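You operate a simulated robot arm through the tools that you are given. There is no shell and no other tool.

You run a simulated robot arm. Do the job below in one go: nothing can be reset, and whatever is moved stays where it is left.

## Task
Grip the green bracket in the vice and sand off its rust.
Fine: put the orange sanding pad back, wind the vice open and lay the bracket in the green bench tray. Set down upright: what you pick out. What is to be rubbed or washed off counts as gone when no trace of it is left.
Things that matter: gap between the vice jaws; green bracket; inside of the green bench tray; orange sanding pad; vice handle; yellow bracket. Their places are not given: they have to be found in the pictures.

Only the result counts: the job must be done as asked and must still hold three seconds after the hand-in. Knocking over, shifting, dropping, spilling or breaking anything else fails it.

## Robot
A 7-joint arm with a two-finger parallel gripper, fixed in place. Base frame: the origin is at the foot of the arm, x ahead of it, y to its left, z up; the work surface is at about z = 850. Units: mm, degrees, N and s.
With the tool pointing down near the work surface it reaches from about 320 to 740 mm from the base axis. Its first joint turns from -143.0 to 143.0 degrees. Payload 3 kg.
Tool frame: the origin (TCP) lies between the finger pads and is the grasp point; the fingertips stand 30 mm ahead of it; z points along the fingers, y is the line along which they close. The gripper opens to 94 mm. The fingers are 28 mm wide and 10 mm thick; the gripper's body (50 by 96 mm) begins 55 mm behind the TCP.
Orientation is that of the tool frame in the base frame, as a unit quaternion [w, x, y, z]. With the fingers straight down and closing along the base's y, the tool's x points along the base's -x, its y along +y and its z along -z.

## Interface
- The arm moves only by the tool play_rows. Its argument "plan" is a list of rows, each a list of 7 numbers: the shift along the tool's x, y, z in mm, then the turn, a rotation vector about the tool's x, y, z in degrees, then the opening in per cent of the stroke, from 0 (shut) to 100 (fully open). In form: [[x, y, z, wx, wy, wz, gripper], ...]. A call has 1 to 20 rows; each row is the pose to reach, as a shift and turn from the pose commanded when the call began, along the tool's axes at that moment. Each row takes 0.2 s and may step no farther than 50 mm and 8.6 degrees from the row before; otherwise, or with a gripper value out of range, the whole call is refused. A pose out of reach is approached as far as the arm can. The call stops where the force on the tool passes 50 N (or 10 N more than at its start, if that is more) or the arm is blocked; 0.2 s more then pass. Each finger travels about 45 mm/s and halts on what it meets, pressing with about 41 N; the grip force reading is that of the motor and also rises with nothing between the fingers. The clock runs only during rows and for 0.2 s after the last one: add rows that repeat a pose to give the fingers time. The reply holds the time, the measured pose of the TCP, the force on the tool along the base axes, the opening and the grip force, in the units named above and with some noise, with the torque about the TCP (base axes, N m) and any sound that the robot's microphone picked up, and new pictures: "show" is both (left out), scene, wrist or none.
- Cameras (640 x 400 px; columns grow to the right, rows downward): "scene" is fixed at [402.1, 497.8, 1650.8]; the picture's right is [-0.72, -0.69, 0.00], its down [-0.63, 0.66, -0.41] and it looks along [0.29, -0.30, -0.91] (base axes); focal length 279 px, centre (320, 200). "wrist" rides on the gripper at [76, 14, -103] in the tool frame; the picture's right is [-0.18, 0.98, 0.00], its down [-0.75, -0.14, -0.64] and it looks along [-0.63, -0.12, 0.77] (tool axes); focal length 243 px, centre (320, 200).
- lift_body(by): slides the trunk up (or, below 0, down) by that many mm; the arm rides with it, the base frame stays. It gives what a move gives, with no picture.
- point_at(camera, pixels): for up to 12 pixels [column, row] of the newest picture of that camera ("zoom" is the newest enlarged one), the place [x, y, z] in the base frame of the surface seen there, good to about 2 mm. The clock stands still meanwhile.
- zoom(camera, box): a new picture of the part [left, top, right, bottom] of that camera's present view, enlarged. The clock stands still meanwhile.
- finish_job(): hands the job in; it is judged then, once.

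Open the gripper and draw the arm clear of the work before you hand the job in, unless the task says otherwise.

The tools are called after "Emit:" as name(argument=value, ...) on one line, values as JSON. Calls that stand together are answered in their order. play_rows: Moves the arm, as the interface text tells. Its arguments: {"type":"object","properties":{"plan":{"type":"array","items":{"type":"array","items":{"type":"number"}}},"show":{"type":"string","enum":["both","scene","wrist","none"]}},"required":["plan"]} The other tools are called the same way: lift_body (by) slides the trunk up or down; point_at (camera, pixels) gives the place of the surface under pixels of a picture; zoom (camera, box) takes an enlarged picture of a part of a camera's view; finish_job () hands the job in.

At the start:

```text
time: 0.0
position: [568.6, 16.8, 1220.4]
tcp_rot: [0.0, 0.001, 1.0, -0.001]
force: [0.2, 0.1, 0.2]
wrist_torque: [-0.01, -0.01, -0.02]
gripper_width: 94.0
grasp_force: 0.1
trunk travel left (down, up): [-250.0, 140.0]
```

scene: 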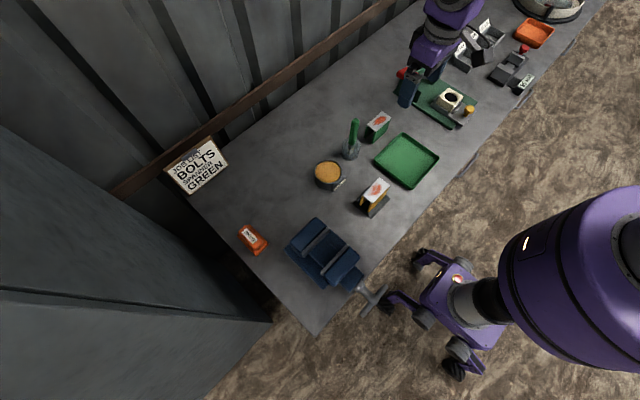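
wrist: 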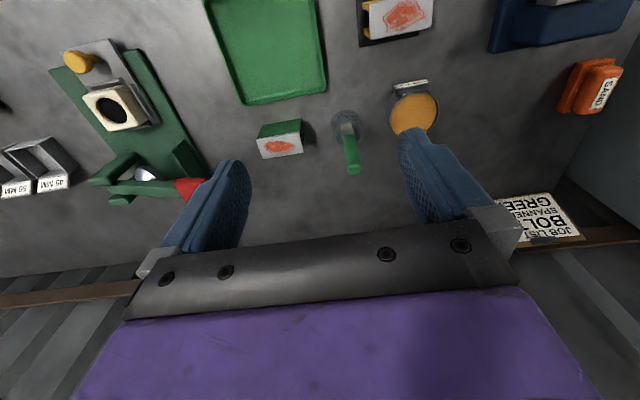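

The scene shows the vice (about 325,255), the orange pad (252,240), the green bracket (377,127), the yellow bracket (374,195) and the green tray (406,160). I zoom in on these to see details.

Emit:
zoom(camera="scene", box=[220, 200, 400, 320])

Emit:
zoom(camera="scene", box=[310, 100, 460, 220])

Emit:
zoom(camera="wrist", box=[200, 0, 640, 250])

Emit:
point_at(camera="scene", pixels=[[252, 238], [325, 255], [316, 230], [350, 268], [377, 125], [376, 190], [406, 160], [372, 298], [352, 285], [308, 255], [340, 300], [328, 172]])

```text
3.33 times, centred on (310, 260) of scene
```

zoom: 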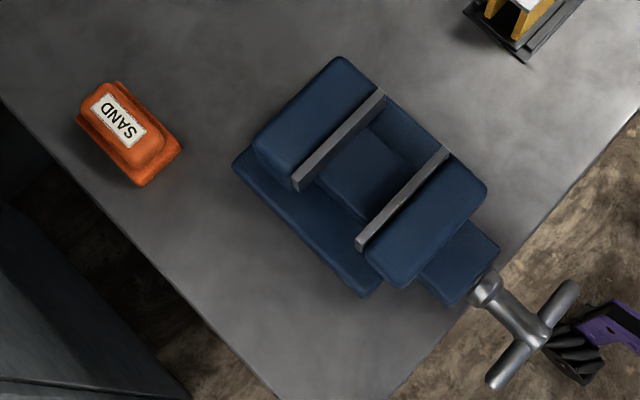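

```text
3.33 times, centred on (385, 160) of scene
```

zoom: 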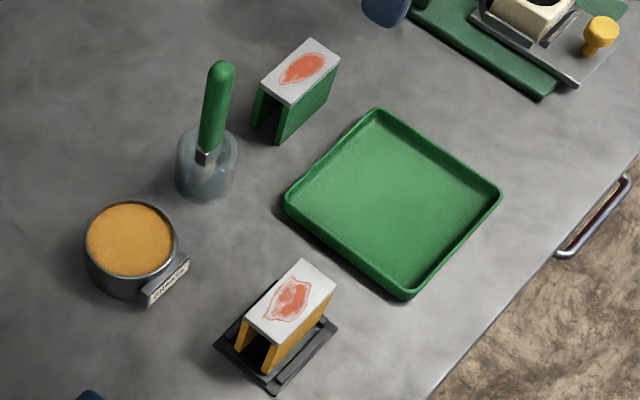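

```text
1.45 times, centred on (420, 125) of wrist
```

zoom: 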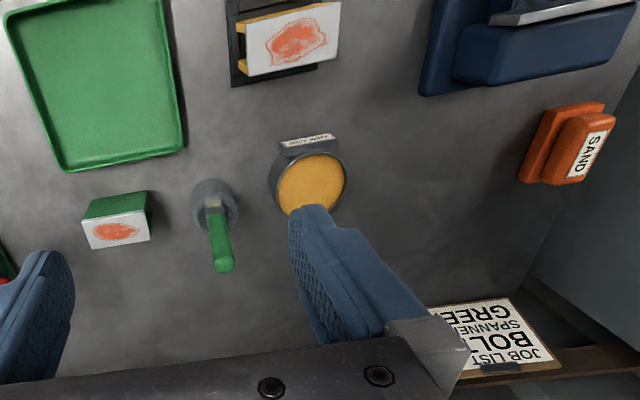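

```text
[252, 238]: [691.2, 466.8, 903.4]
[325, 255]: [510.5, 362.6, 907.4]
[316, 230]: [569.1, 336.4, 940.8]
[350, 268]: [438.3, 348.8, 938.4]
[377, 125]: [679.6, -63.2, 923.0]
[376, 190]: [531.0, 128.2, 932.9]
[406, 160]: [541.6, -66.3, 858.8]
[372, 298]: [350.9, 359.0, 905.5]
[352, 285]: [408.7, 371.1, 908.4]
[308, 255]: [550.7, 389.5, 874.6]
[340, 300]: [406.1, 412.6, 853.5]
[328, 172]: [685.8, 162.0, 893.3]
```

The vice's screw axis seems to run along x with a T-handle at about x=350. I zoom on the sign, the handle and the jaws, and measure more points.

Emit:
zoom(camera="scene", box=[160, 130, 240, 200])

Emit:
zoom(camera="scene", box=[330, 260, 410, 320])

Emit:
zoom(camera="scene", box=[280, 210, 370, 300])

Emit:
zoom(camera="scene", box=[390, 0, 600, 140])

```text
5.71 times, centred on (200, 165) of scene
```

zoom: 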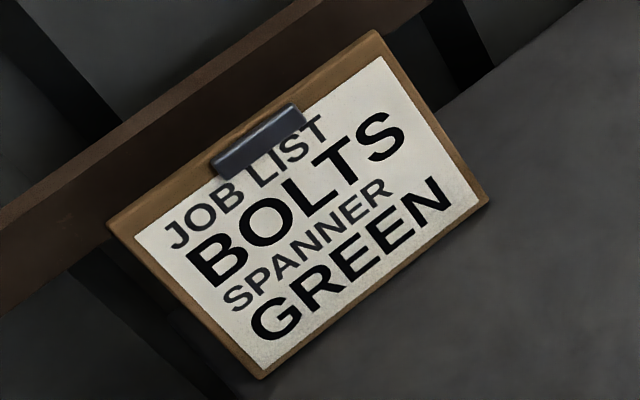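

```text
6.67 times, centred on (370, 290) of scene
```

zoom: 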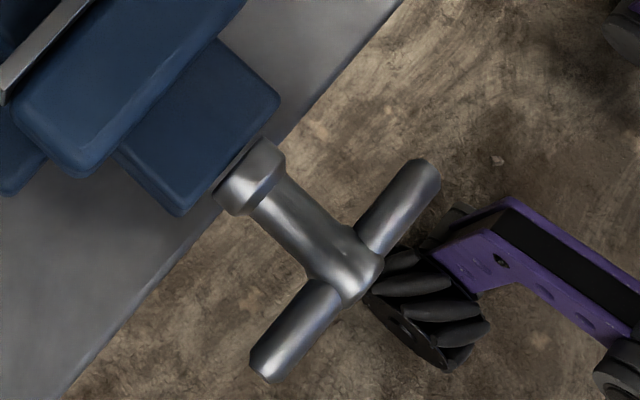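

```text
4.44 times, centred on (325, 255) of scene
```

zoom: 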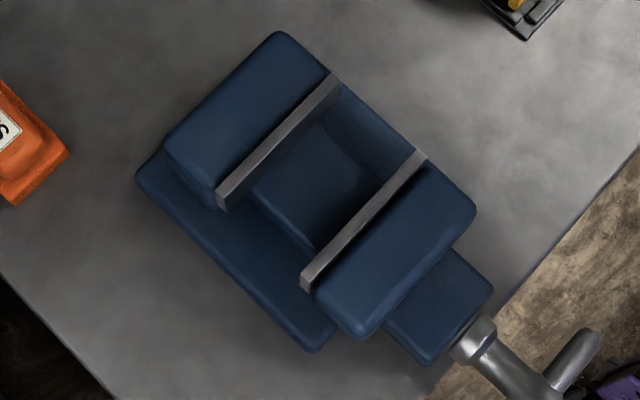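

```text
2.86 times, centred on (495, 70) of scene
```

zoom: 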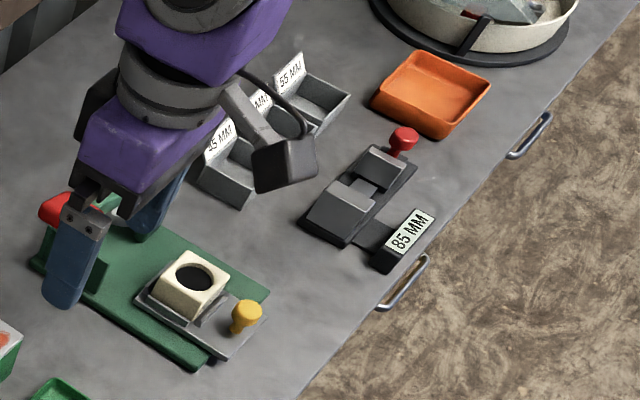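

The job list sign isn't about my job. I zoom the vice again and measure the jaw plate corners and the handle in that picture.

Emit:
zoom(camera="scene", box=[280, 210, 400, 320])

```text
3.64 times, centred on (340, 265) of scene
```

zoom: 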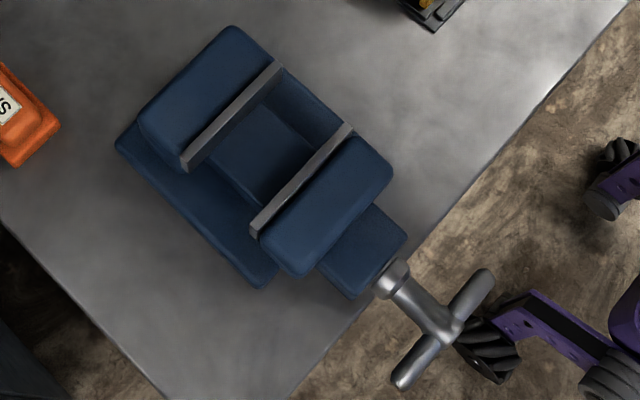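

I measure the jaw plates' ends, the gap floor and the handle parts on this zoomed picture.

Emit:
point_at(camera="zoom", pixels=[[184, 156], [279, 66], [254, 224], [350, 128], [238, 152], [200, 90], [320, 215], [390, 275], [418, 305], [440, 322], [484, 278], [402, 380]])

Emit:
point_at(camera="zoom", pixels=[[190, 168], [230, 130], [300, 180], [260, 232], [303, 172], [362, 245], [150, 165], [262, 282], [460, 300], [425, 352], [445, 335], [300, 110]])

```text
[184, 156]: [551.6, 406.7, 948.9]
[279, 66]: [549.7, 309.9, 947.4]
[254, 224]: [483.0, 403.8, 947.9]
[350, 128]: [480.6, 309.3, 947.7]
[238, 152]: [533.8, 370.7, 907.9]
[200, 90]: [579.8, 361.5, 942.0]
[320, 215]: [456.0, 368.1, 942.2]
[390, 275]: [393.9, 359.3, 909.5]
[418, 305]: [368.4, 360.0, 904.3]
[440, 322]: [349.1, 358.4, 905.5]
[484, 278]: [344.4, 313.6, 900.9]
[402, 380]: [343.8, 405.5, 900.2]
```

```text
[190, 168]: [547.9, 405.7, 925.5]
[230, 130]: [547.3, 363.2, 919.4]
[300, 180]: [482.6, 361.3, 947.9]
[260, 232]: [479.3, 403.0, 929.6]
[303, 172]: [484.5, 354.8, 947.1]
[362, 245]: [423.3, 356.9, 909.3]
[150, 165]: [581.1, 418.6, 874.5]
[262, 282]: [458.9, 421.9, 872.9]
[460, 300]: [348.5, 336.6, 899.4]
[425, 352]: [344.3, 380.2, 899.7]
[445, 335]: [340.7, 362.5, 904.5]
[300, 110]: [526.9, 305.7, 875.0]
```

Jaw faces are at about x=546 and x=486 (gap about 60, tops z≈948, slider top z≈908, centre y≈358). Now I zoom on the green bracket and measure it.

Emit:
zoom(camera="scene", box=[340, 100, 410, 150])

```text
8.00 times, centred on (375, 125) of scene
```

zoom: 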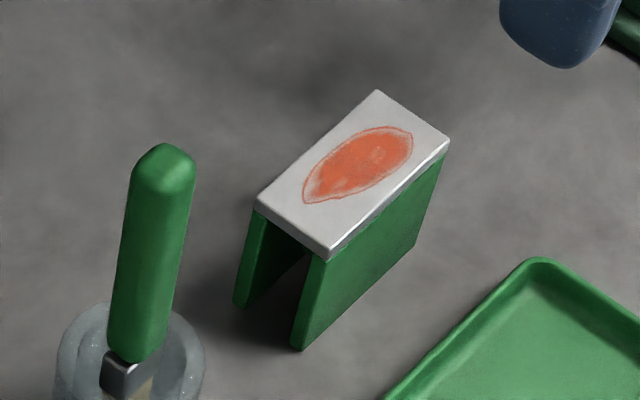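

I measure the bracket's top corners, foot corners and neighbours in this zoom.

Emit:
point_at(camera="zoom", pixels=[[378, 93], [446, 143], [328, 252], [260, 200], [353, 170], [298, 344], [412, 248], [240, 300], [316, 262], [261, 210], [165, 170], [130, 310]])

Emit:
point_at(camera="zoom", pixels=[[305, 200], [408, 135], [328, 265], [330, 300], [410, 200], [304, 347], [316, 340], [414, 251], [438, 165], [297, 347], [265, 310], [180, 350]])

```text
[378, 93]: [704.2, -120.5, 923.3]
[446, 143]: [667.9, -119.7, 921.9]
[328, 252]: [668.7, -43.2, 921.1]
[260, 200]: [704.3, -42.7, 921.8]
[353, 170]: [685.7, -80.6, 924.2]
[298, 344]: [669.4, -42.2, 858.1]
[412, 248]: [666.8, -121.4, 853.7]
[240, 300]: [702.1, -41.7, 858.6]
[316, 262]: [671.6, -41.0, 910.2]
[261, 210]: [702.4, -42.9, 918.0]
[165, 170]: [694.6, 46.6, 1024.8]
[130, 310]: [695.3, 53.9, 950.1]
```

```text
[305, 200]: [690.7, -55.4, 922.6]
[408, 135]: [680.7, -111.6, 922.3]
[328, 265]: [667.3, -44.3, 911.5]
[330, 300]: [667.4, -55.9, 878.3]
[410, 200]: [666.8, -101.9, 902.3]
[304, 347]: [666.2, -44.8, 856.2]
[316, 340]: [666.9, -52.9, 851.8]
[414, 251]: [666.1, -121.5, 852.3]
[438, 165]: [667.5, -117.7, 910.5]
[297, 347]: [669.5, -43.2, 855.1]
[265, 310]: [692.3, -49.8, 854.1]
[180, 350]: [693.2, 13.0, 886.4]
```

The green bracket spans x≈666–706, y≈-122…-42, z 850–923, legs in planes across x. Now I zoom on the sanding pad and the tray and measure.

Emit:
zoom(camera="scene", box=[225, 215, 281, 265])

```text
8.00 times, centred on (253, 240) of scene
```

zoom: 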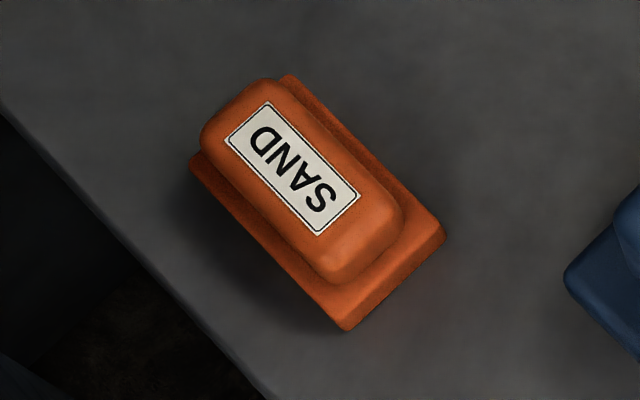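

I measure the pad's base corners, block corners and the bench beside it.

Emit:
point_at(camera="zoom", pixels=[[240, 140], [265, 105], [355, 193], [320, 232], [345, 322], [440, 236], [196, 170], [290, 82], [290, 168], [335, 280], [395, 220], [220, 300]])

Emit:
point_at(camera="zoom", pixels=[[205, 130], [260, 85], [330, 265], [390, 205], [346, 328], [444, 240], [192, 180], [280, 300], [340, 300], [410, 245], [320, 120], [380, 170]])

Emit:
point_at(camera="scene", pixels=[[378, 160], [402, 137], [434, 160], [410, 184], [383, 160], [403, 141], [430, 160], [409, 180], [406, 160], [374, 160], [403, 134], [438, 159]])

```text
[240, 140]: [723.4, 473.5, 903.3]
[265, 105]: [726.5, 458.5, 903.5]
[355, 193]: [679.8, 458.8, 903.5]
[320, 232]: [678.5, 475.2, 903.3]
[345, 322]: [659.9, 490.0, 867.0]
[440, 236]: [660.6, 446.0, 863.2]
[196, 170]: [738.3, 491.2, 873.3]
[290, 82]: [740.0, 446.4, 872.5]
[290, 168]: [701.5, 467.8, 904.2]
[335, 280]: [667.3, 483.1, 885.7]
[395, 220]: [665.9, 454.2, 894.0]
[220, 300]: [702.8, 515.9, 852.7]
```

```text
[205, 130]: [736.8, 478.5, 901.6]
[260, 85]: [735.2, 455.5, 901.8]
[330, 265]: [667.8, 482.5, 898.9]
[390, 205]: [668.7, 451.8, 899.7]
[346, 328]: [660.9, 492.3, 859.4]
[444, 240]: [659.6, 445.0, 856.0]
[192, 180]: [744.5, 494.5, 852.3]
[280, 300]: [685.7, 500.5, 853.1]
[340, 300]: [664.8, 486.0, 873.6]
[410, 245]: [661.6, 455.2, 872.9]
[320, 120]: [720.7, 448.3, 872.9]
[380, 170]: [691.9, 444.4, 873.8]
```

```text
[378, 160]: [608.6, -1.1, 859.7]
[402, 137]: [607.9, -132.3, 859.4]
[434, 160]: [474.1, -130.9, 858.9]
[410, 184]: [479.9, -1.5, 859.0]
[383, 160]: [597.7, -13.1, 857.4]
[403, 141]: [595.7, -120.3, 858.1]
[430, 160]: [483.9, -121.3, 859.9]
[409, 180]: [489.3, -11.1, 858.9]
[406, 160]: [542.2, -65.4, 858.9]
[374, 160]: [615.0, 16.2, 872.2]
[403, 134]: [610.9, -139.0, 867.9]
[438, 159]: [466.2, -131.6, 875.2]
```

The pad's base is x 659–741, y 444–492, block 31 wide to z≈904; tray inside spans x≈480–608, y≈-132…0, z≈859. I first move above the green bracket (686,-82) and turn the tool so that the fingers close along x.

Emit:
play_rows(plan=[[-9.78, -8.23, 10, 0, 0, -7.5, 100], [-19.6, -16.5, 20, 0, 0, -15, 100], [-29.3, -24.7, 30, 0, 0, -22.5, 100], [-39.1, -32.9, 40, 0, 0, -30, 100], [-48.9, -41.2, 50, 0, 0, -37.5, 100], [-58.7, -49.4, 60, 0, 0, -45, 100], [-68.5, -57.6, 70, 0, 0, -52.5, 100], [-78.3, -65.9, 80, 0, 0, -60, 100], [-88, -74.1, 90, 0, 0, -67.5, 100], [-97.8, -82.3, 100, 0, 0, -75, 100], [-107.6, -90.6, 110, 0, 0, -82.5, 100], [-117.4, -98.8, 120, 0, 0, -90, 100], [-117.4, -98.8, 120, 0, 0, -90, 100]])

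```text
time: 2.8
position: [682.7, -83.8, 1101.9]
tcp_rot: [-0.001, 0.708, -0.706, 0.0]
force: [-0.3, 0.0, -0.3]
wrist_torque: [-0.02, 0.03, 0.0]
gripper_width: 94.0
grasp_force: 0.0
trunk travel left (down, up): [-250.0, 140.0]
```

scene: 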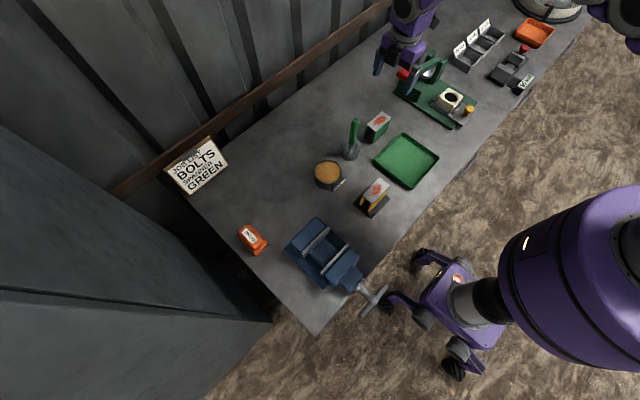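
wrist: 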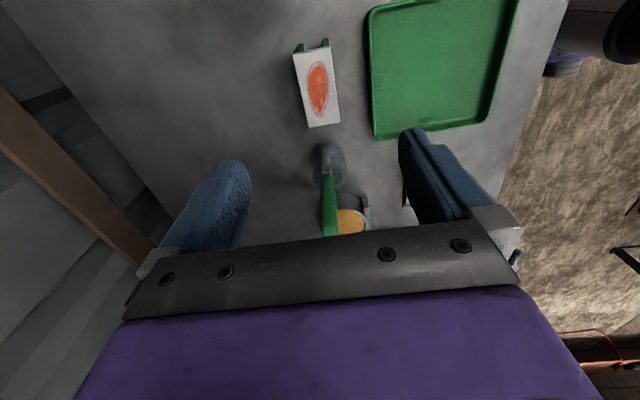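

The bracket (317,90 in the wrist picture) is centred under the hand. I correct about 3 mm in x and go down to just above it to check.

Emit:
play_rows(plan=[[-1, -2, 35, 0, 0, 0, 100], [-2, -3.3, 70, 0, 0, 0, 100], [-2, -3.3, 105, 0, 0, 0, 100], [-2, -3.3, 135, 0, 0, 0, 100], [-2, -3.3, 135, 0, 0, 0, 100]])

```text
time: 4.0
position: [684.3, -81.3, 965.5]
tcp_rot: [0.0, -0.707, 0.707, -0.001]
force: [0.2, -0.2, 0.1]
wrist_torque: [0.03, -0.01, 0.03]
gripper_width: 94.1
grasp_force: 0.1
trunk travel left (down, up): [-250.0, 140.0]
```

scene: 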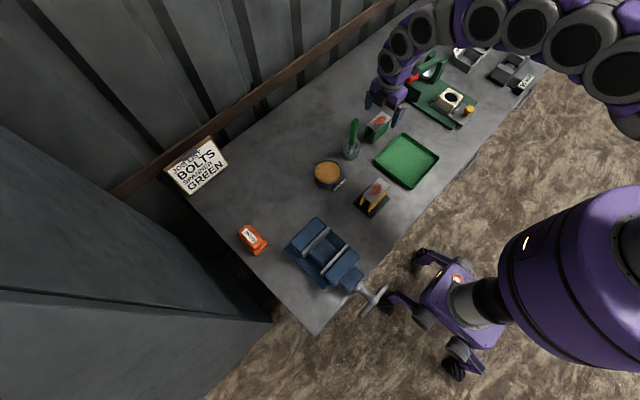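
wrist: 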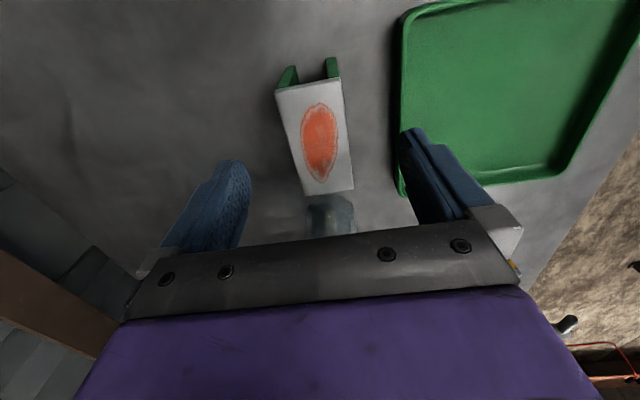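

The bracket (315,130) lies between the fingers. I go down to z≈925 and close on the legs.

Emit:
play_rows(plan=[[0, -1.7, 20, 0, 0, 0, 100], [0, -1.7, 40, 0, 0, 0, 100], [0, -1.7, 40, 0, 0, 0, 60], [0, -1.7, 40, 0, 0, 0, 30], [0, -1.7, 40, 0, 0, 0, 30], [0, -1.7, 40, 0, 0, 0, 30], [0, -1.7, 40, 0, 0, 0, 30], [0, -1.7, 40, 0, 0, 0, 30]])

```text
time: 5.8
position: [686.6, -81.7, 925.9]
tcp_rot: [0.001, 0.707, -0.707, 0.0]
force: [-2.3, -0.6, -0.6]
wrist_torque: [0.0, 0.15, -0.02]
gripper_width: 39.9
grasp_force: 41.3
trunk travel left (down, up): [-250.0, 140.0]
```

scene: 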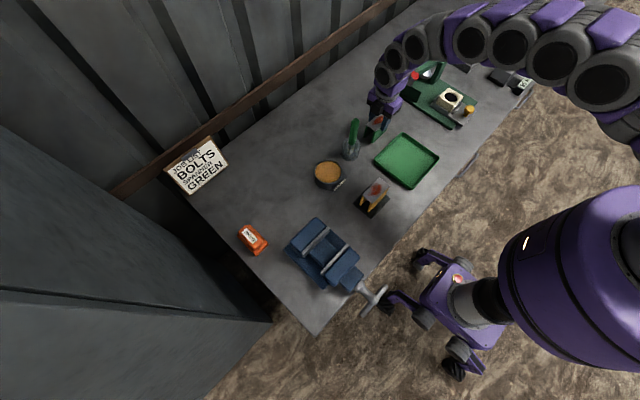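
wrist: 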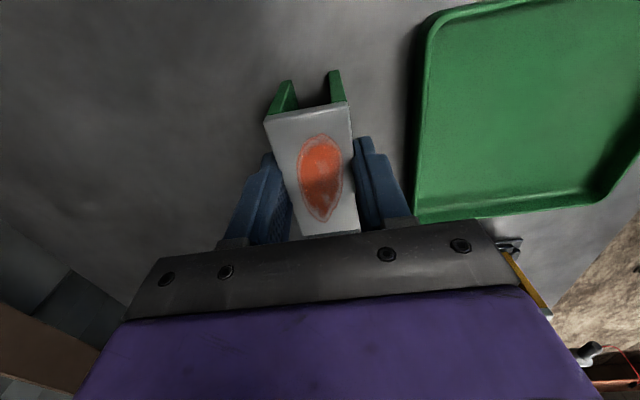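

The grip holds at 39.9 mm width. I lift straight up by about 205 mm.

Emit:
play_rows(plan=[[0, 0, -10, 0, 0, 0, 30], [0, 0, -35, 0, 0, 0, 30], [0, 0, -70, 0, 0, 0, 30], [0, 0, -105, 0, 0, 0, 30], [0, 0, -140, 0, 0, 0, 30], [0, 0, -175, 0, 0, 0, 30], [0, 0, -205, 0, 0, 0, 30], [0, 0, -205, 0, 0, 0, 30]])

```text
time: 7.6
position: [691.0, -81.2, 1130.0]
tcp_rot: [0.001, -0.707, 0.708, -0.001]
force: [0.3, -0.1, -5.3]
wrist_torque: [0.0, 0.01, 0.0]
gripper_width: 39.5
grasp_force: 40.7
trunk travel left (down, up): [-250.0, 140.0]
```

scene: 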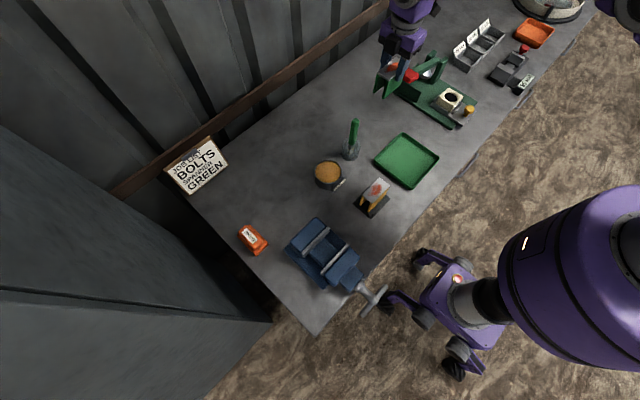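
wrist: 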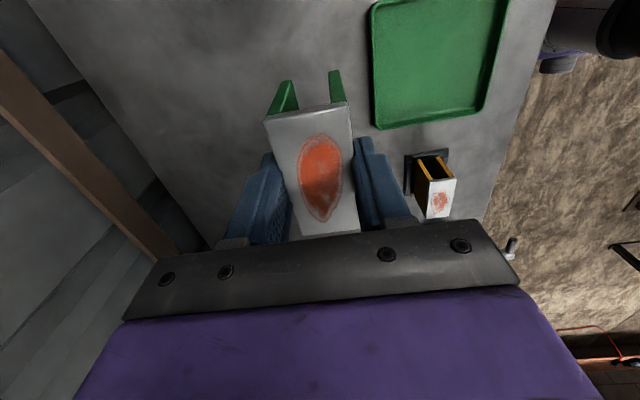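

The bracket is held clear. I carry it at this height to above the vice gap (about 520, 358).

Emit:
play_rows(plan=[[-15, 6, 0, 0, 0, 0, 30], [-45, 18, 0, 0, 0, 0, 30], [-82, 32, 0, 0, 0, 0, 30], [-120, 47, 0, 0, 0, 0, 30], [-158, 62, 0, 0, 0, 0, 30], [-196, 77, 0, 0, 0, 0, 30], [-234, 92, 0, 0, 0, 0, 30], [-272, 107, 0, 0, 0, 0, 30], [-310, 122, 0, 0, 0, 0, 30], [-348, 137, 0, 0, 0, 0, 30], [-386, 152, 0, 0, 0, 0, 30], [-415, 163, 0, 0, 0, 0, 30], [-433, 169, 0, 0, 0, 0, 30], [-439, 171, 0, 0, 0, 0, 30], [-439, 171, 0, 0, 0, 0, 30]])

```text
time: 10.8
position: [517.4, 358.2, 1130.0]
tcp_rot: [0.0, -0.706, 0.708, -0.001]
force: [0.9, -0.2, -6.3]
wrist_torque: [-0.04, 0.03, 0.0]
gripper_width: 39.6
grasp_force: 40.5
trunk travel left (down, up): [-250.0, 140.0]
```

scene: 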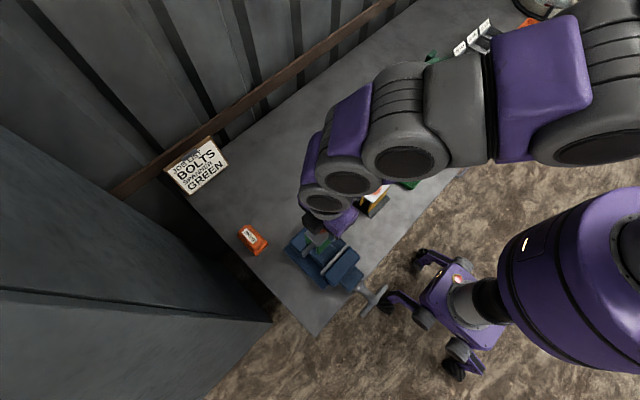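
wrist: 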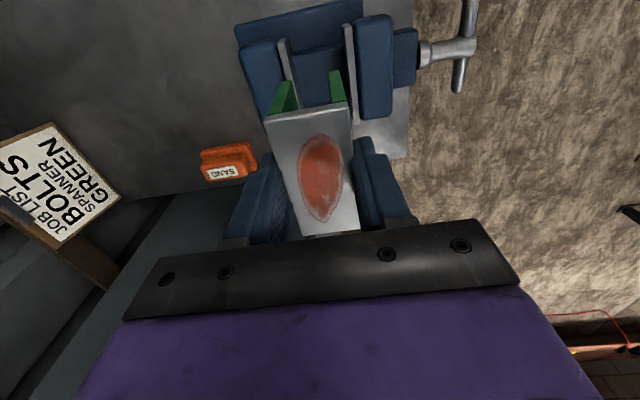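

I'm above the vice; the wrist picture shows the jaw plates at about (285,65) and (348,60). I measure the jaw faces from this side.

Emit:
zoom(camera="wrist", box=[230, 0, 420, 120])

```text
3.33 times, centred on (325, 60) of wrist
```

zoom: 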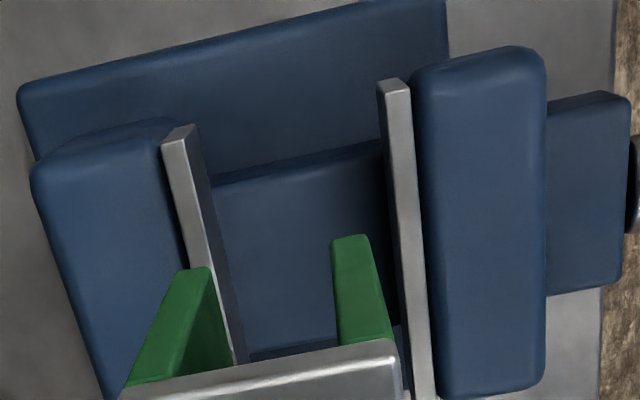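

I measure the faces of both jaw plates and the slider floor in this zoom.

Emit:
point_at(camera="zoom", pixels=[[178, 135], [194, 130], [188, 180], [205, 200], [382, 90], [406, 86], [393, 84], [395, 150], [290, 250], [280, 320], [200, 275], [350, 245]])

```text
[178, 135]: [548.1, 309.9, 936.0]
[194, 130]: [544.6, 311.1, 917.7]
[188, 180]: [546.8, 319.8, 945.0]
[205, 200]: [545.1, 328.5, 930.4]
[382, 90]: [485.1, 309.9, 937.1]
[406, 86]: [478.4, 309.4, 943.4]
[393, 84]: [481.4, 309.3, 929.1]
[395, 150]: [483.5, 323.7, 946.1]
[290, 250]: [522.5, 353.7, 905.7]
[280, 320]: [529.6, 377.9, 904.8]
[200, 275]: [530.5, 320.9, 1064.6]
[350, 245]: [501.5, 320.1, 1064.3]
```

Faces are at x≈545.5 and ≈485.5, floor z≈906. I descend to z≈1035 (feet still above the jaws) and check the position.

Emit:
play_rows(plan=[[0, 0, 30, 0, 0, 0, 30], [0, 0, 60, 0, 0, 0, 30], [0, 0, 92, 0, 0, 0, 30], [0, 0, 92, 0, 0, 0, 30]])

```text
time: 11.8
position: [516.6, 359.7, 1037.9]
tcp_rot: [0.0, -0.707, 0.707, 0.0]
force: [0.5, 1.1, -6.9]
wrist_torque: [-0.03, -0.01, -0.01]
gripper_width: 39.8
grasp_force: 41.2
trunk travel left (down, up): [-250.0, 140.0]
```

scene: 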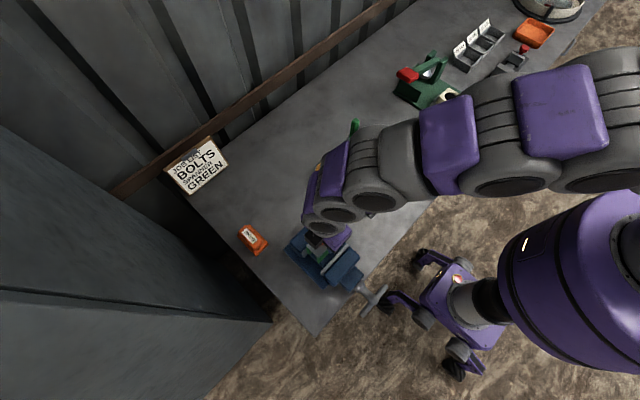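
wrist: 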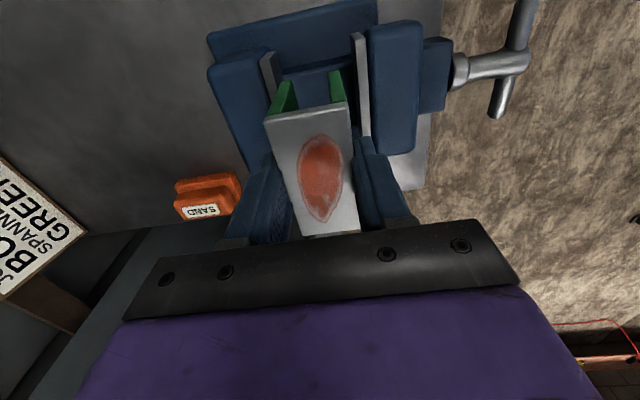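

Centred at x≈516.6. I lower it into the gap, slowly at the end so that the feet touch the floor.

Emit:
play_rows(plan=[[0, 0, 20, 0, 0, 0, 30], [0, 0, 40, 0, 0, 0, 30], [0, 0, 48, 0, 0, 0, 30], [0, 0, 51, 0, 0, 0, 30], [0, 0, 53, 0, 0, 0, 30], [0, 0, 53, 0, 0, 0, 30]])

```text
time: 13.2
position: [518.6, 359.0, 983.6]
tcp_rot: [-0.001, -0.706, 0.708, 0.0]
force: [-0.1, -1.0, -6.8]
wrist_torque: [-0.03, 0.02, 0.01]
gripper_width: 40.1
grasp_force: 40.9
trunk travel left (down, up): [-250.0, 140.0]
```

scene: 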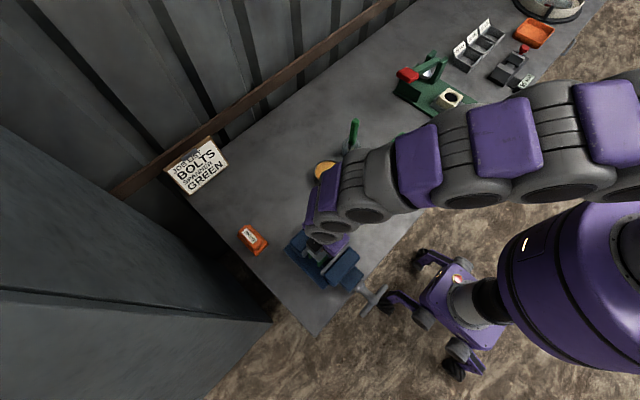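
wrist: 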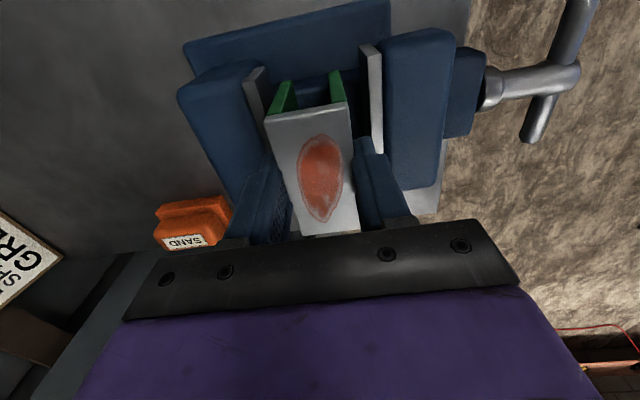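

No contact yet (fz still -6.8). I go on down in small steps.

Emit:
play_rows(plan=[[0, 0, 1, 0, 0, 0, 30], [0, 0, 2, 0, 0, 0, 30], [0, 0, 2, 0, 0, 0, 30]], show="none")

```text
time: 14.0
position: [518.4, 358.9, 983.6]
tcp_rot: [-0.001, -0.707, 0.707, -0.001]
force: [0.2, -0.2, -5.8]
wrist_torque: [-0.01, 0.0, 0.02]
gripper_width: 39.7
grasp_force: 41.2
trunk travel left (down, up): [-250.0, 140.0]
```

Still no contact force. I step down 2–3 mm more.

Emit:
play_rows(plan=[[0, 0, 1, 0, 0, 0, 30], [0, 0, 2, 0, 0, 0, 30], [0, 0, 2, 0, 0, 0, 30]], show="wrist")

Emit:
zoom(camera="wrist", box=[180, 30, 420, 180])

```text
time: 14.8
position: [518.2, 358.9, 980.9]
tcp_rot: [-0.001, -0.706, 0.708, 0.0]
force: [0.0, 0.7, -6.5]
wrist_torque: [-0.01, 0.0, 0.01]
gripper_width: 39.8
grasp_force: 41.0
trunk travel left (down, up): [-250.0, 140.0]
```

wrist: 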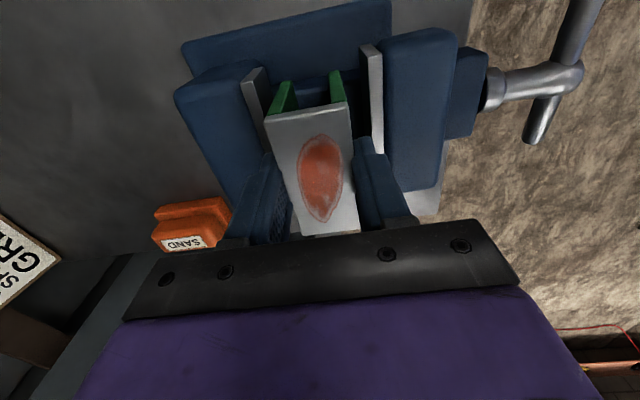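

```text
2.67 times, centred on (300, 105) of wrist
```

zoom: 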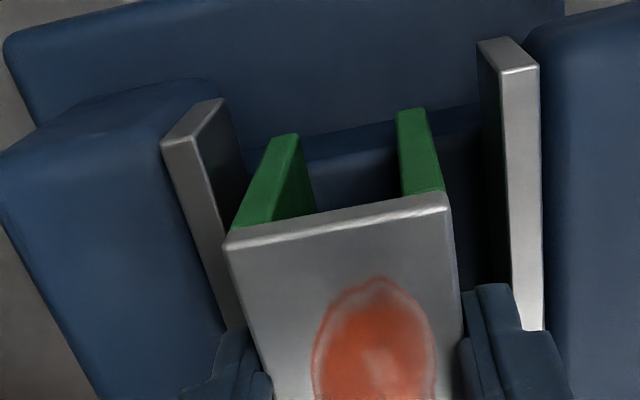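

Feet should be about at the floor (z≈906). I step 1 mm at a time watching the force, keeping the fingertips above the jaw tops.

Emit:
play_rows(plan=[[0, 0, 1, 0, 0, 0, 30], [0, 0, 1, 0, 0, 0, 30]], show="none")

Emit:
play_rows(plan=[[0, 0, 1, 0, 0, 0, 30], [0, 0, 1, 0, 0, 0, 30]], show="none")

```text
time: 15.4
position: [518.7, 359.1, 980.7]
tcp_rot: [0.001, -0.706, 0.708, -0.001]
force: [-0.7, 1.7, 1.1]
wrist_torque: [0.23, 0.18, -0.03]
gripper_width: 39.7
grasp_force: 40.8
trunk travel left (down, up): [-250.0, 140.0]
```

```text
time: 16.0
position: [517.6, 359.4, 980.5]
tcp_rot: [0.0, -0.707, 0.708, -0.001]
force: [-2.0, 1.1, 11.6]
wrist_torque: [0.07, 0.46, -0.02]
gripper_width: 39.5
grasp_force: 40.9
trunk travel left (down, up): [-250.0, 140.0]
```

Contact: fz rose to +11.6 N, so the bracket stands on the floor. I relieve 1 mm, open the fingers a little, and rise straight up.

Emit:
play_rows(plan=[[0, 0, -1, 0, 0, 0, 40], [0, 0, -1, 0, 0, 0, 52], [0, 0, -1, 0, 0, 0, 52], [0, 0, -10, 0, 0, 0, 52], [0, 0, -30, 0, 0, 0, 55], [0, 0, -60, 0, 0, 0, 70], [0, 0, -100, 0, 0, 0, 70], [0, 0, -140, 0, 0, 0, 70]])

```text
time: 17.8
position: [516.8, 360.3, 1120.1]
tcp_rot: [0.0, -0.707, 0.707, -0.001]
force: [-0.1, 0.0, 0.2]
wrist_torque: [-0.01, 0.01, 0.0]
gripper_width: 65.6
grasp_force: 0.1
trunk travel left (down, up): [-250.0, 140.0]
```

scene: 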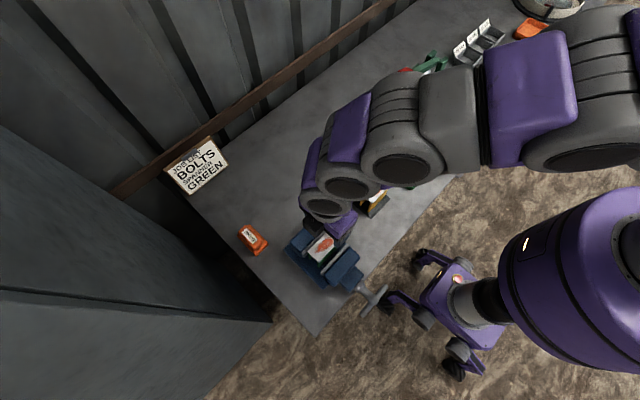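
wrist: 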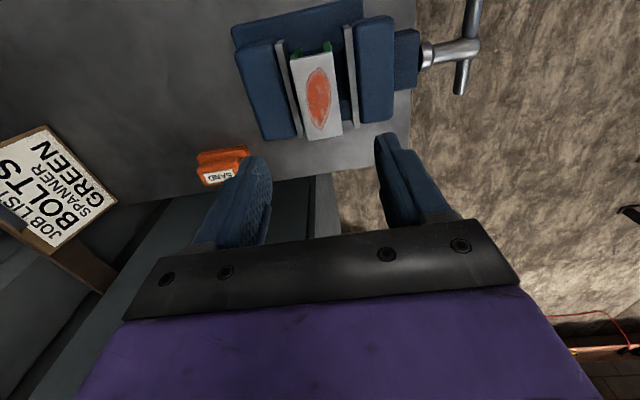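

The bracket stands between the jaws. Now I look at the handle closely to plan the winding.

Emit:
zoom(camera="wrist", box=[400, 0, 500, 110])

Emit:
zoom(camera="scene", box=[280, 210, 400, 320])

```text
3.64 times, centred on (450, 55) of wrist
```

zoom: 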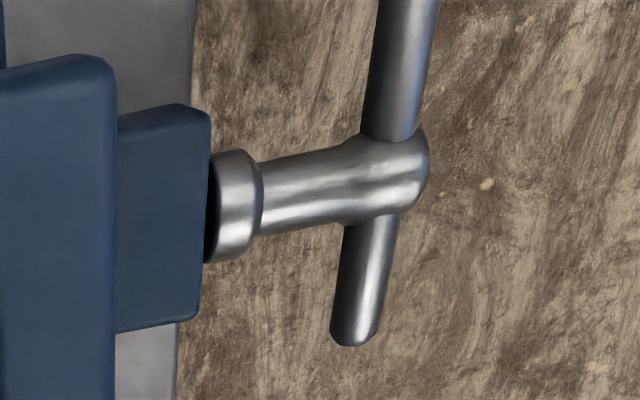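

```text
3.64 times, centred on (340, 265) of scene
```

zoom: 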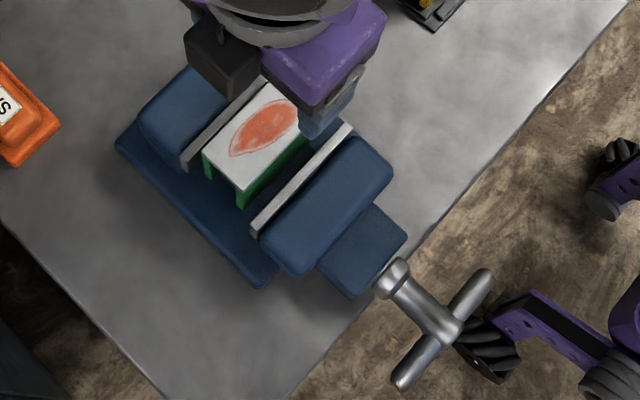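

I measure the handle's parts on the scene zoom.

Emit:
point_at(camera="zoom", pixels=[[398, 384], [406, 388], [484, 270], [492, 280], [450, 325], [430, 352], [410, 365], [400, 378], [470, 290], [480, 295], [458, 332], [395, 268]])

Emit:
point_at(camera="wrist", pixels=[[462, 92], [464, 75], [470, 15], [474, 45], [478, 50], [462, 40], [455, 45], [440, 52], [432, 55], [425, 55], [468, 30], [460, 85]])

```text
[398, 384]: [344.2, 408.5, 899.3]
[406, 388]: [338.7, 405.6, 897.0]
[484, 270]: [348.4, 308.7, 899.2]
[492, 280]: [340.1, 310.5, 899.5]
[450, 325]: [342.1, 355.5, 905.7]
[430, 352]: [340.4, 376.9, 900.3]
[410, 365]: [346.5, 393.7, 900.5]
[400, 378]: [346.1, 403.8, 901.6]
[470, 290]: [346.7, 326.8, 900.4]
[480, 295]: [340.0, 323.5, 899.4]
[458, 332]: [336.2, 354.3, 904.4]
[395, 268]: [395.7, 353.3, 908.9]
```

```text
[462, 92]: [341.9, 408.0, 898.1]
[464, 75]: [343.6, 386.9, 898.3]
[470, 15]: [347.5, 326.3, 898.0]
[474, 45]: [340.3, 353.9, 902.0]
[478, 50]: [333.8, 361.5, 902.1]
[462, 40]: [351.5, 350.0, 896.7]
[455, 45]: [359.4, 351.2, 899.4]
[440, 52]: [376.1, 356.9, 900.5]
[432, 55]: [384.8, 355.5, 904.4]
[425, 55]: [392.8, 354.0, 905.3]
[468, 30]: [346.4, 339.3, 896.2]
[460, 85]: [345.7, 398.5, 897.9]
```

The handle bar runs along y from 306 to 411 at x≈344, z≈891 (radius about 9). I'll grip its left arm (+y) from above, fingers closing along x, and swing it over the top; first I move above it at z≈980.

Emit:
play_rows(plan=[[-8, 35, 0, 0, 0, 0, 52], [-16, 70, 0, 0, 0, 0, 50], [-24, 105, 0, 0, 0, 0, 50], [-32, 140, 0, 0, 0, 0, 50], [-36.2, 172.8, 0, 0, 0, 0, 50], [-36.2, 172.8, 40, 0, 0, 0, 50], [-36.2, 172.8, 80, 0, 0, 0, 50], [-36.2, 172.8, 120, 0, 0, 0, 50], [-36.2, 172.8, 140, 0, 0, 0, 50], [-36.2, 172.8, 140, 0, 0, 0, 50]])

```text
time: 20.0
position: [348.7, 396.6, 980.5]
tcp_rot: [-0.001, 0.707, -0.707, 0.001]
force: [0.3, -1.2, 0.5]
wrist_torque: [0.03, -0.02, -0.02]
gripper_width: 47.0
grasp_force: 0.0
trunk travel left (down, up): [-250.0, 140.0]
```

scene: 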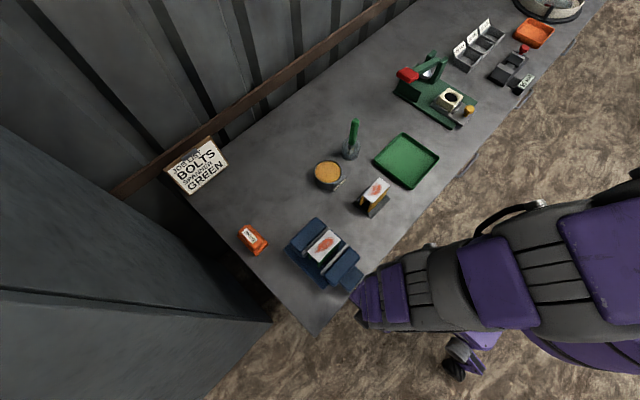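
wrist: 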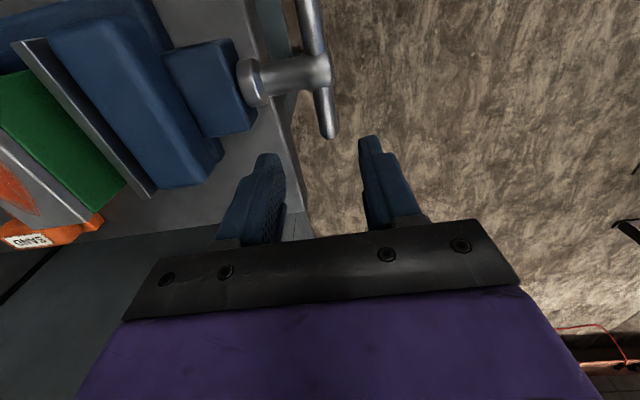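

The bar arm is at about (326,120), matching x≈344. I shift 4.7 mm in -x and lower so the bar lies between the fingers near their tips, then close.

Emit:
play_rows(plan=[[0, 4.7, 20, 0, 0, 0, 50], [0, 4.7, 45, 0, 0, 0, 50], [0, 4.7, 65, 0, 0, 0, 50], [0, 4.7, 74, 0, 0, 0, 50], [0, 4.7, 74, 0, 0, 0, 50]])

```text
time: 21.2
position: [340.6, 396.0, 905.5]
tcp_rot: [0.0, -0.707, 0.708, 0.0]
force: [0.2, -0.1, 0.1]
wrist_torque: [-0.01, 0.0, 0.0]
gripper_width: 47.0
grasp_force: 0.0
trunk travel left (down, up): [-250.0, 140.0]
```

scene: 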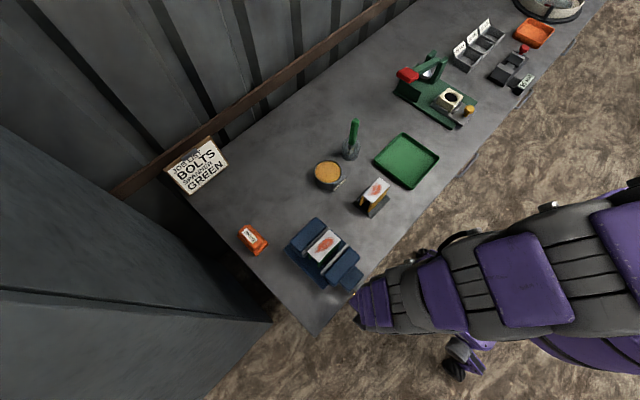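
wrist: 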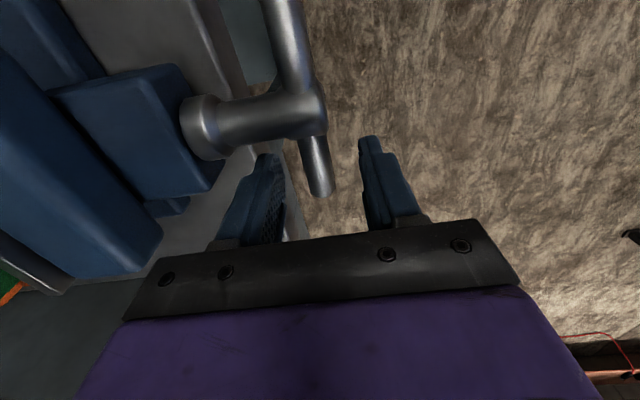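

The bar arm lies between the fingers (318,170). I centre by +3 mm in x and close on it.

Emit:
play_rows(plan=[[0, -3, 0, 0, 0, 0, 40], [0, -3, 0, 0, 0, 0, 20], [0, -3, 0, 0, 0, 0, 10], [0, -3, 0, 0, 0, 0, 10], [0, -3, 0, 0, 0, 0, 10]])

```text
time: 22.4
position: [342.2, 394.5, 906.1]
tcp_rot: [0.002, 0.707, -0.707, 0.002]
force: [-24.3, 6.3, -2.7]
wrist_torque: [0.41, 0.37, 0.9]
gripper_width: 15.5
grasp_force: 45.3
trunk travel left (down, up): [-250.0, 140.0]
```

scene: 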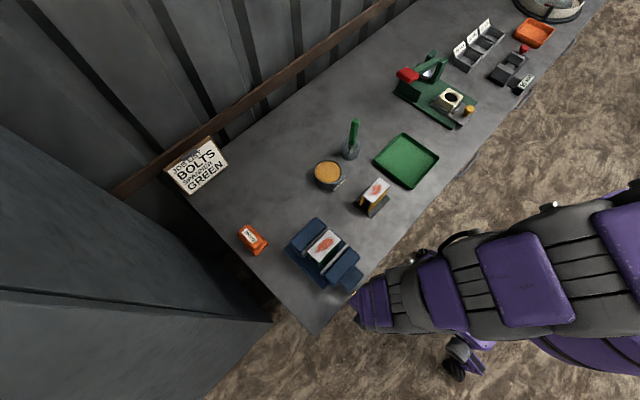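
wrist: 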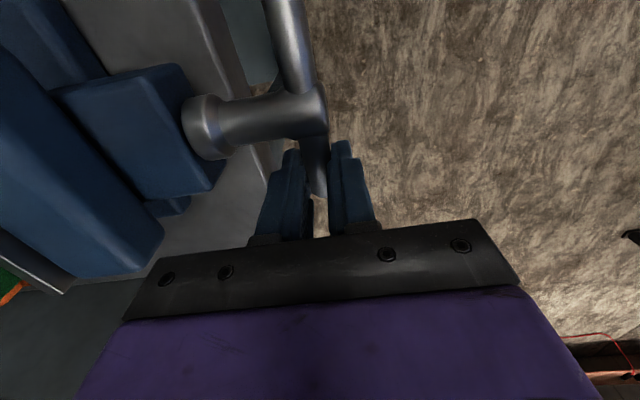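

The grip holds the bar (15.5 mm), with -24 N along x, so I relax by moving 2.5 mm in -x.

Emit:
play_rows(plan=[[0, 2.5, 0, 0, 0, 0, 10], [0, 2.5, 0, 0, 0, 0, 10]], show="none")

```text
time: 23.0
position: [341.6, 395.1, 906.0]
tcp_rot: [0.0, 0.707, -0.707, 0.001]
force: [-6.3, 1.5, 6.6]
wrist_torque: [-0.19, 0.17, 0.96]
gripper_width: 15.4
grasp_force: 44.8
trunk travel left (down, up): [-250.0, 140.0]
```

Force is low now. I test the swing: 30° upward along an arc of radius 36.6 mm about the screw axis.

Emit:
play_rows(plan=[[0.14, 0, -3.19, 0, 0, 0, 10], [0.56, 0, -6.36, 0, 0, 0, 10], [1.25, 0, -9.47, 0, 0, 0, 10], [2.2, 0, -12.5, 0, 0, 0, 10], [3.43, 0, -15.5, 0, 0, 0, 10], [4.9, 0, -18.3, 0, 0, 0, 10], [4.9, 0, -18.3, 0, 0, 0, 10]])

```text
time: 24.6
position: [342.3, 390.9, 928.0]
tcp_rot: [0.003, -0.706, 0.708, -0.001]
force: [4.7, 7.3, 26.1]
wrist_torque: [-0.52, 0.03, -0.21]
gripper_width: 15.7
grasp_force: 36.6
trunk travel left (down, up): [-250.0, 140.0]
```

scene: 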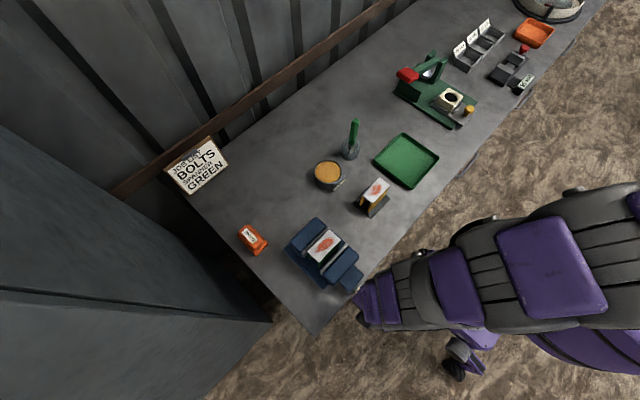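
wrist: 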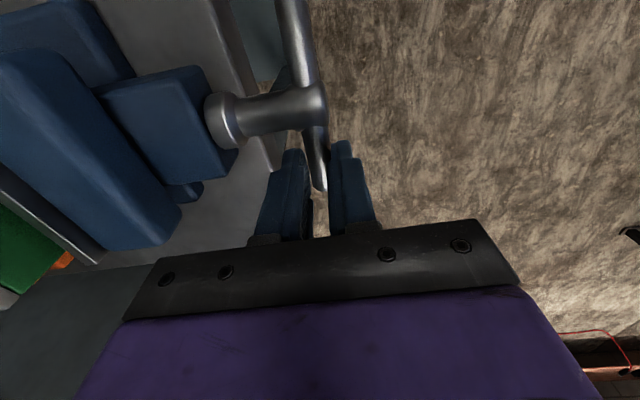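

The tool is being pushed up with 26 N, which is odd. I zoom on the wrist view to see the bar's true angle and measure its points.

Emit:
zoom(camera="wrist", box=[180, 0, 420, 220])

Emit:
point_at(camera="wrist", pixels=[[290, 5], [295, 30], [302, 60], [300, 100], [312, 130], [318, 160], [322, 185], [320, 172], [225, 115], [120, 60], [210, 100], [318, 95]])

```text
1.82 times, centred on (300, 110) of wrist
```

zoom: 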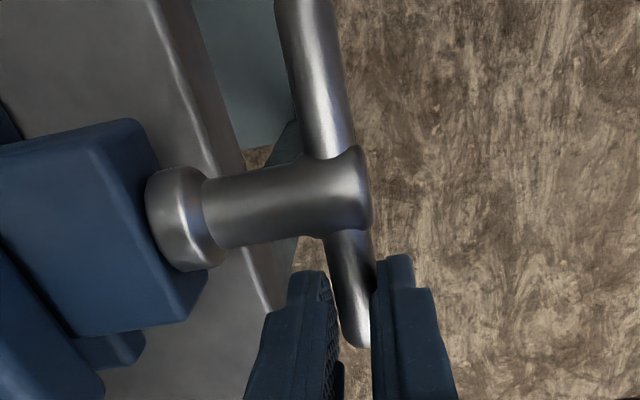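

```text
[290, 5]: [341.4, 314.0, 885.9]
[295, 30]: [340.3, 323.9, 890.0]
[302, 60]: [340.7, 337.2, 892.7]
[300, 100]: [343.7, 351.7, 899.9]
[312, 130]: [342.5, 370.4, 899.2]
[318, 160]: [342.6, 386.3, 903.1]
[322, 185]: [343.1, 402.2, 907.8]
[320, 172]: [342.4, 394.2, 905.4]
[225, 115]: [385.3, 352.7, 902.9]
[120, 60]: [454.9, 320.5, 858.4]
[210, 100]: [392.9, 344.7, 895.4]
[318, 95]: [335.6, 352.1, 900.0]
```

The bar turned only 14° (its top runs from z 886 at y=314 to 908 at y=402) and the fingers slipped off, so friction is not enough; I need to straddle the bar positively. I open, rise, and try turning the tool to point along +x.

Emit:
play_rows(plan=[[0, 0, -18.3, 0, 0, 0, 40], [0, 0, -18.3, 0, 0, 0, 60], [0, 10, -50, 0, 0, 0, 60], [0, 20, -90, 0, 0, 0, 60], [0, 30, -130, 0, 0, 0, 60], [0, 40, -150, 0, 0, 0, 60], [0, 50, -150, 0, 0, 0, 60]], show="none")

```text
time: 26.2
position: [292.3, 391.8, 1071.8]
tcp_rot: [-0.001, 0.707, -0.707, 0.0]
force: [0.9, -0.7, 0.3]
wrist_torque: [0.06, -0.03, -0.02]
gripper_width: 56.5
grasp_force: 0.0
trunk travel left (down, up): [-250.0, 140.0]
```

Now I rotate the tool about its x axis by +90° in steps so it points along +x with the fingers closing along z.

Emit:
play_rows(plan=[[0, 0, 0, 8.2, 0, 0, 60], [0, 0, 0, 16.4, 0, 0, 60], [0, 0, 0, 24.6, 0, 0, 60], [0, 0, 0, 32.8, 0, 0, 60], [0, 0, 0, 41, 0, 0, 60], [0, 0, 0, 49.2, 0, 0, 60], [0, 0, 0, 49.2, 0, 0, 60]])

```text
time: 27.4
position: [281.6, 354.4, 1043.2]
tcp_rot: [0.146, -0.554, 0.806, -0.151]
force: [-0.4, -0.2, -0.2]
wrist_torque: [0.01, 0.01, 0.02]
gripper_width: 56.4
grasp_force: 0.0
trunk travel left (down, up): [-250.0, 140.0]
stopped in row 6: the arm was blocked; the commanded pose is now the measured one
```

scene: 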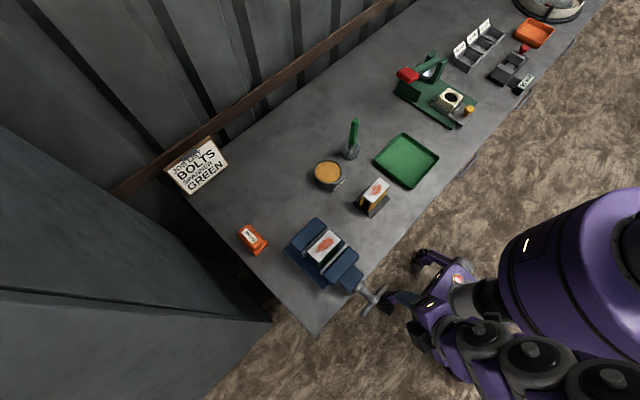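
wrist: 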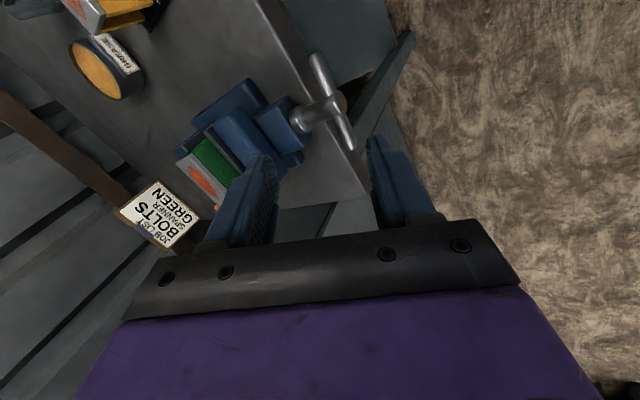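

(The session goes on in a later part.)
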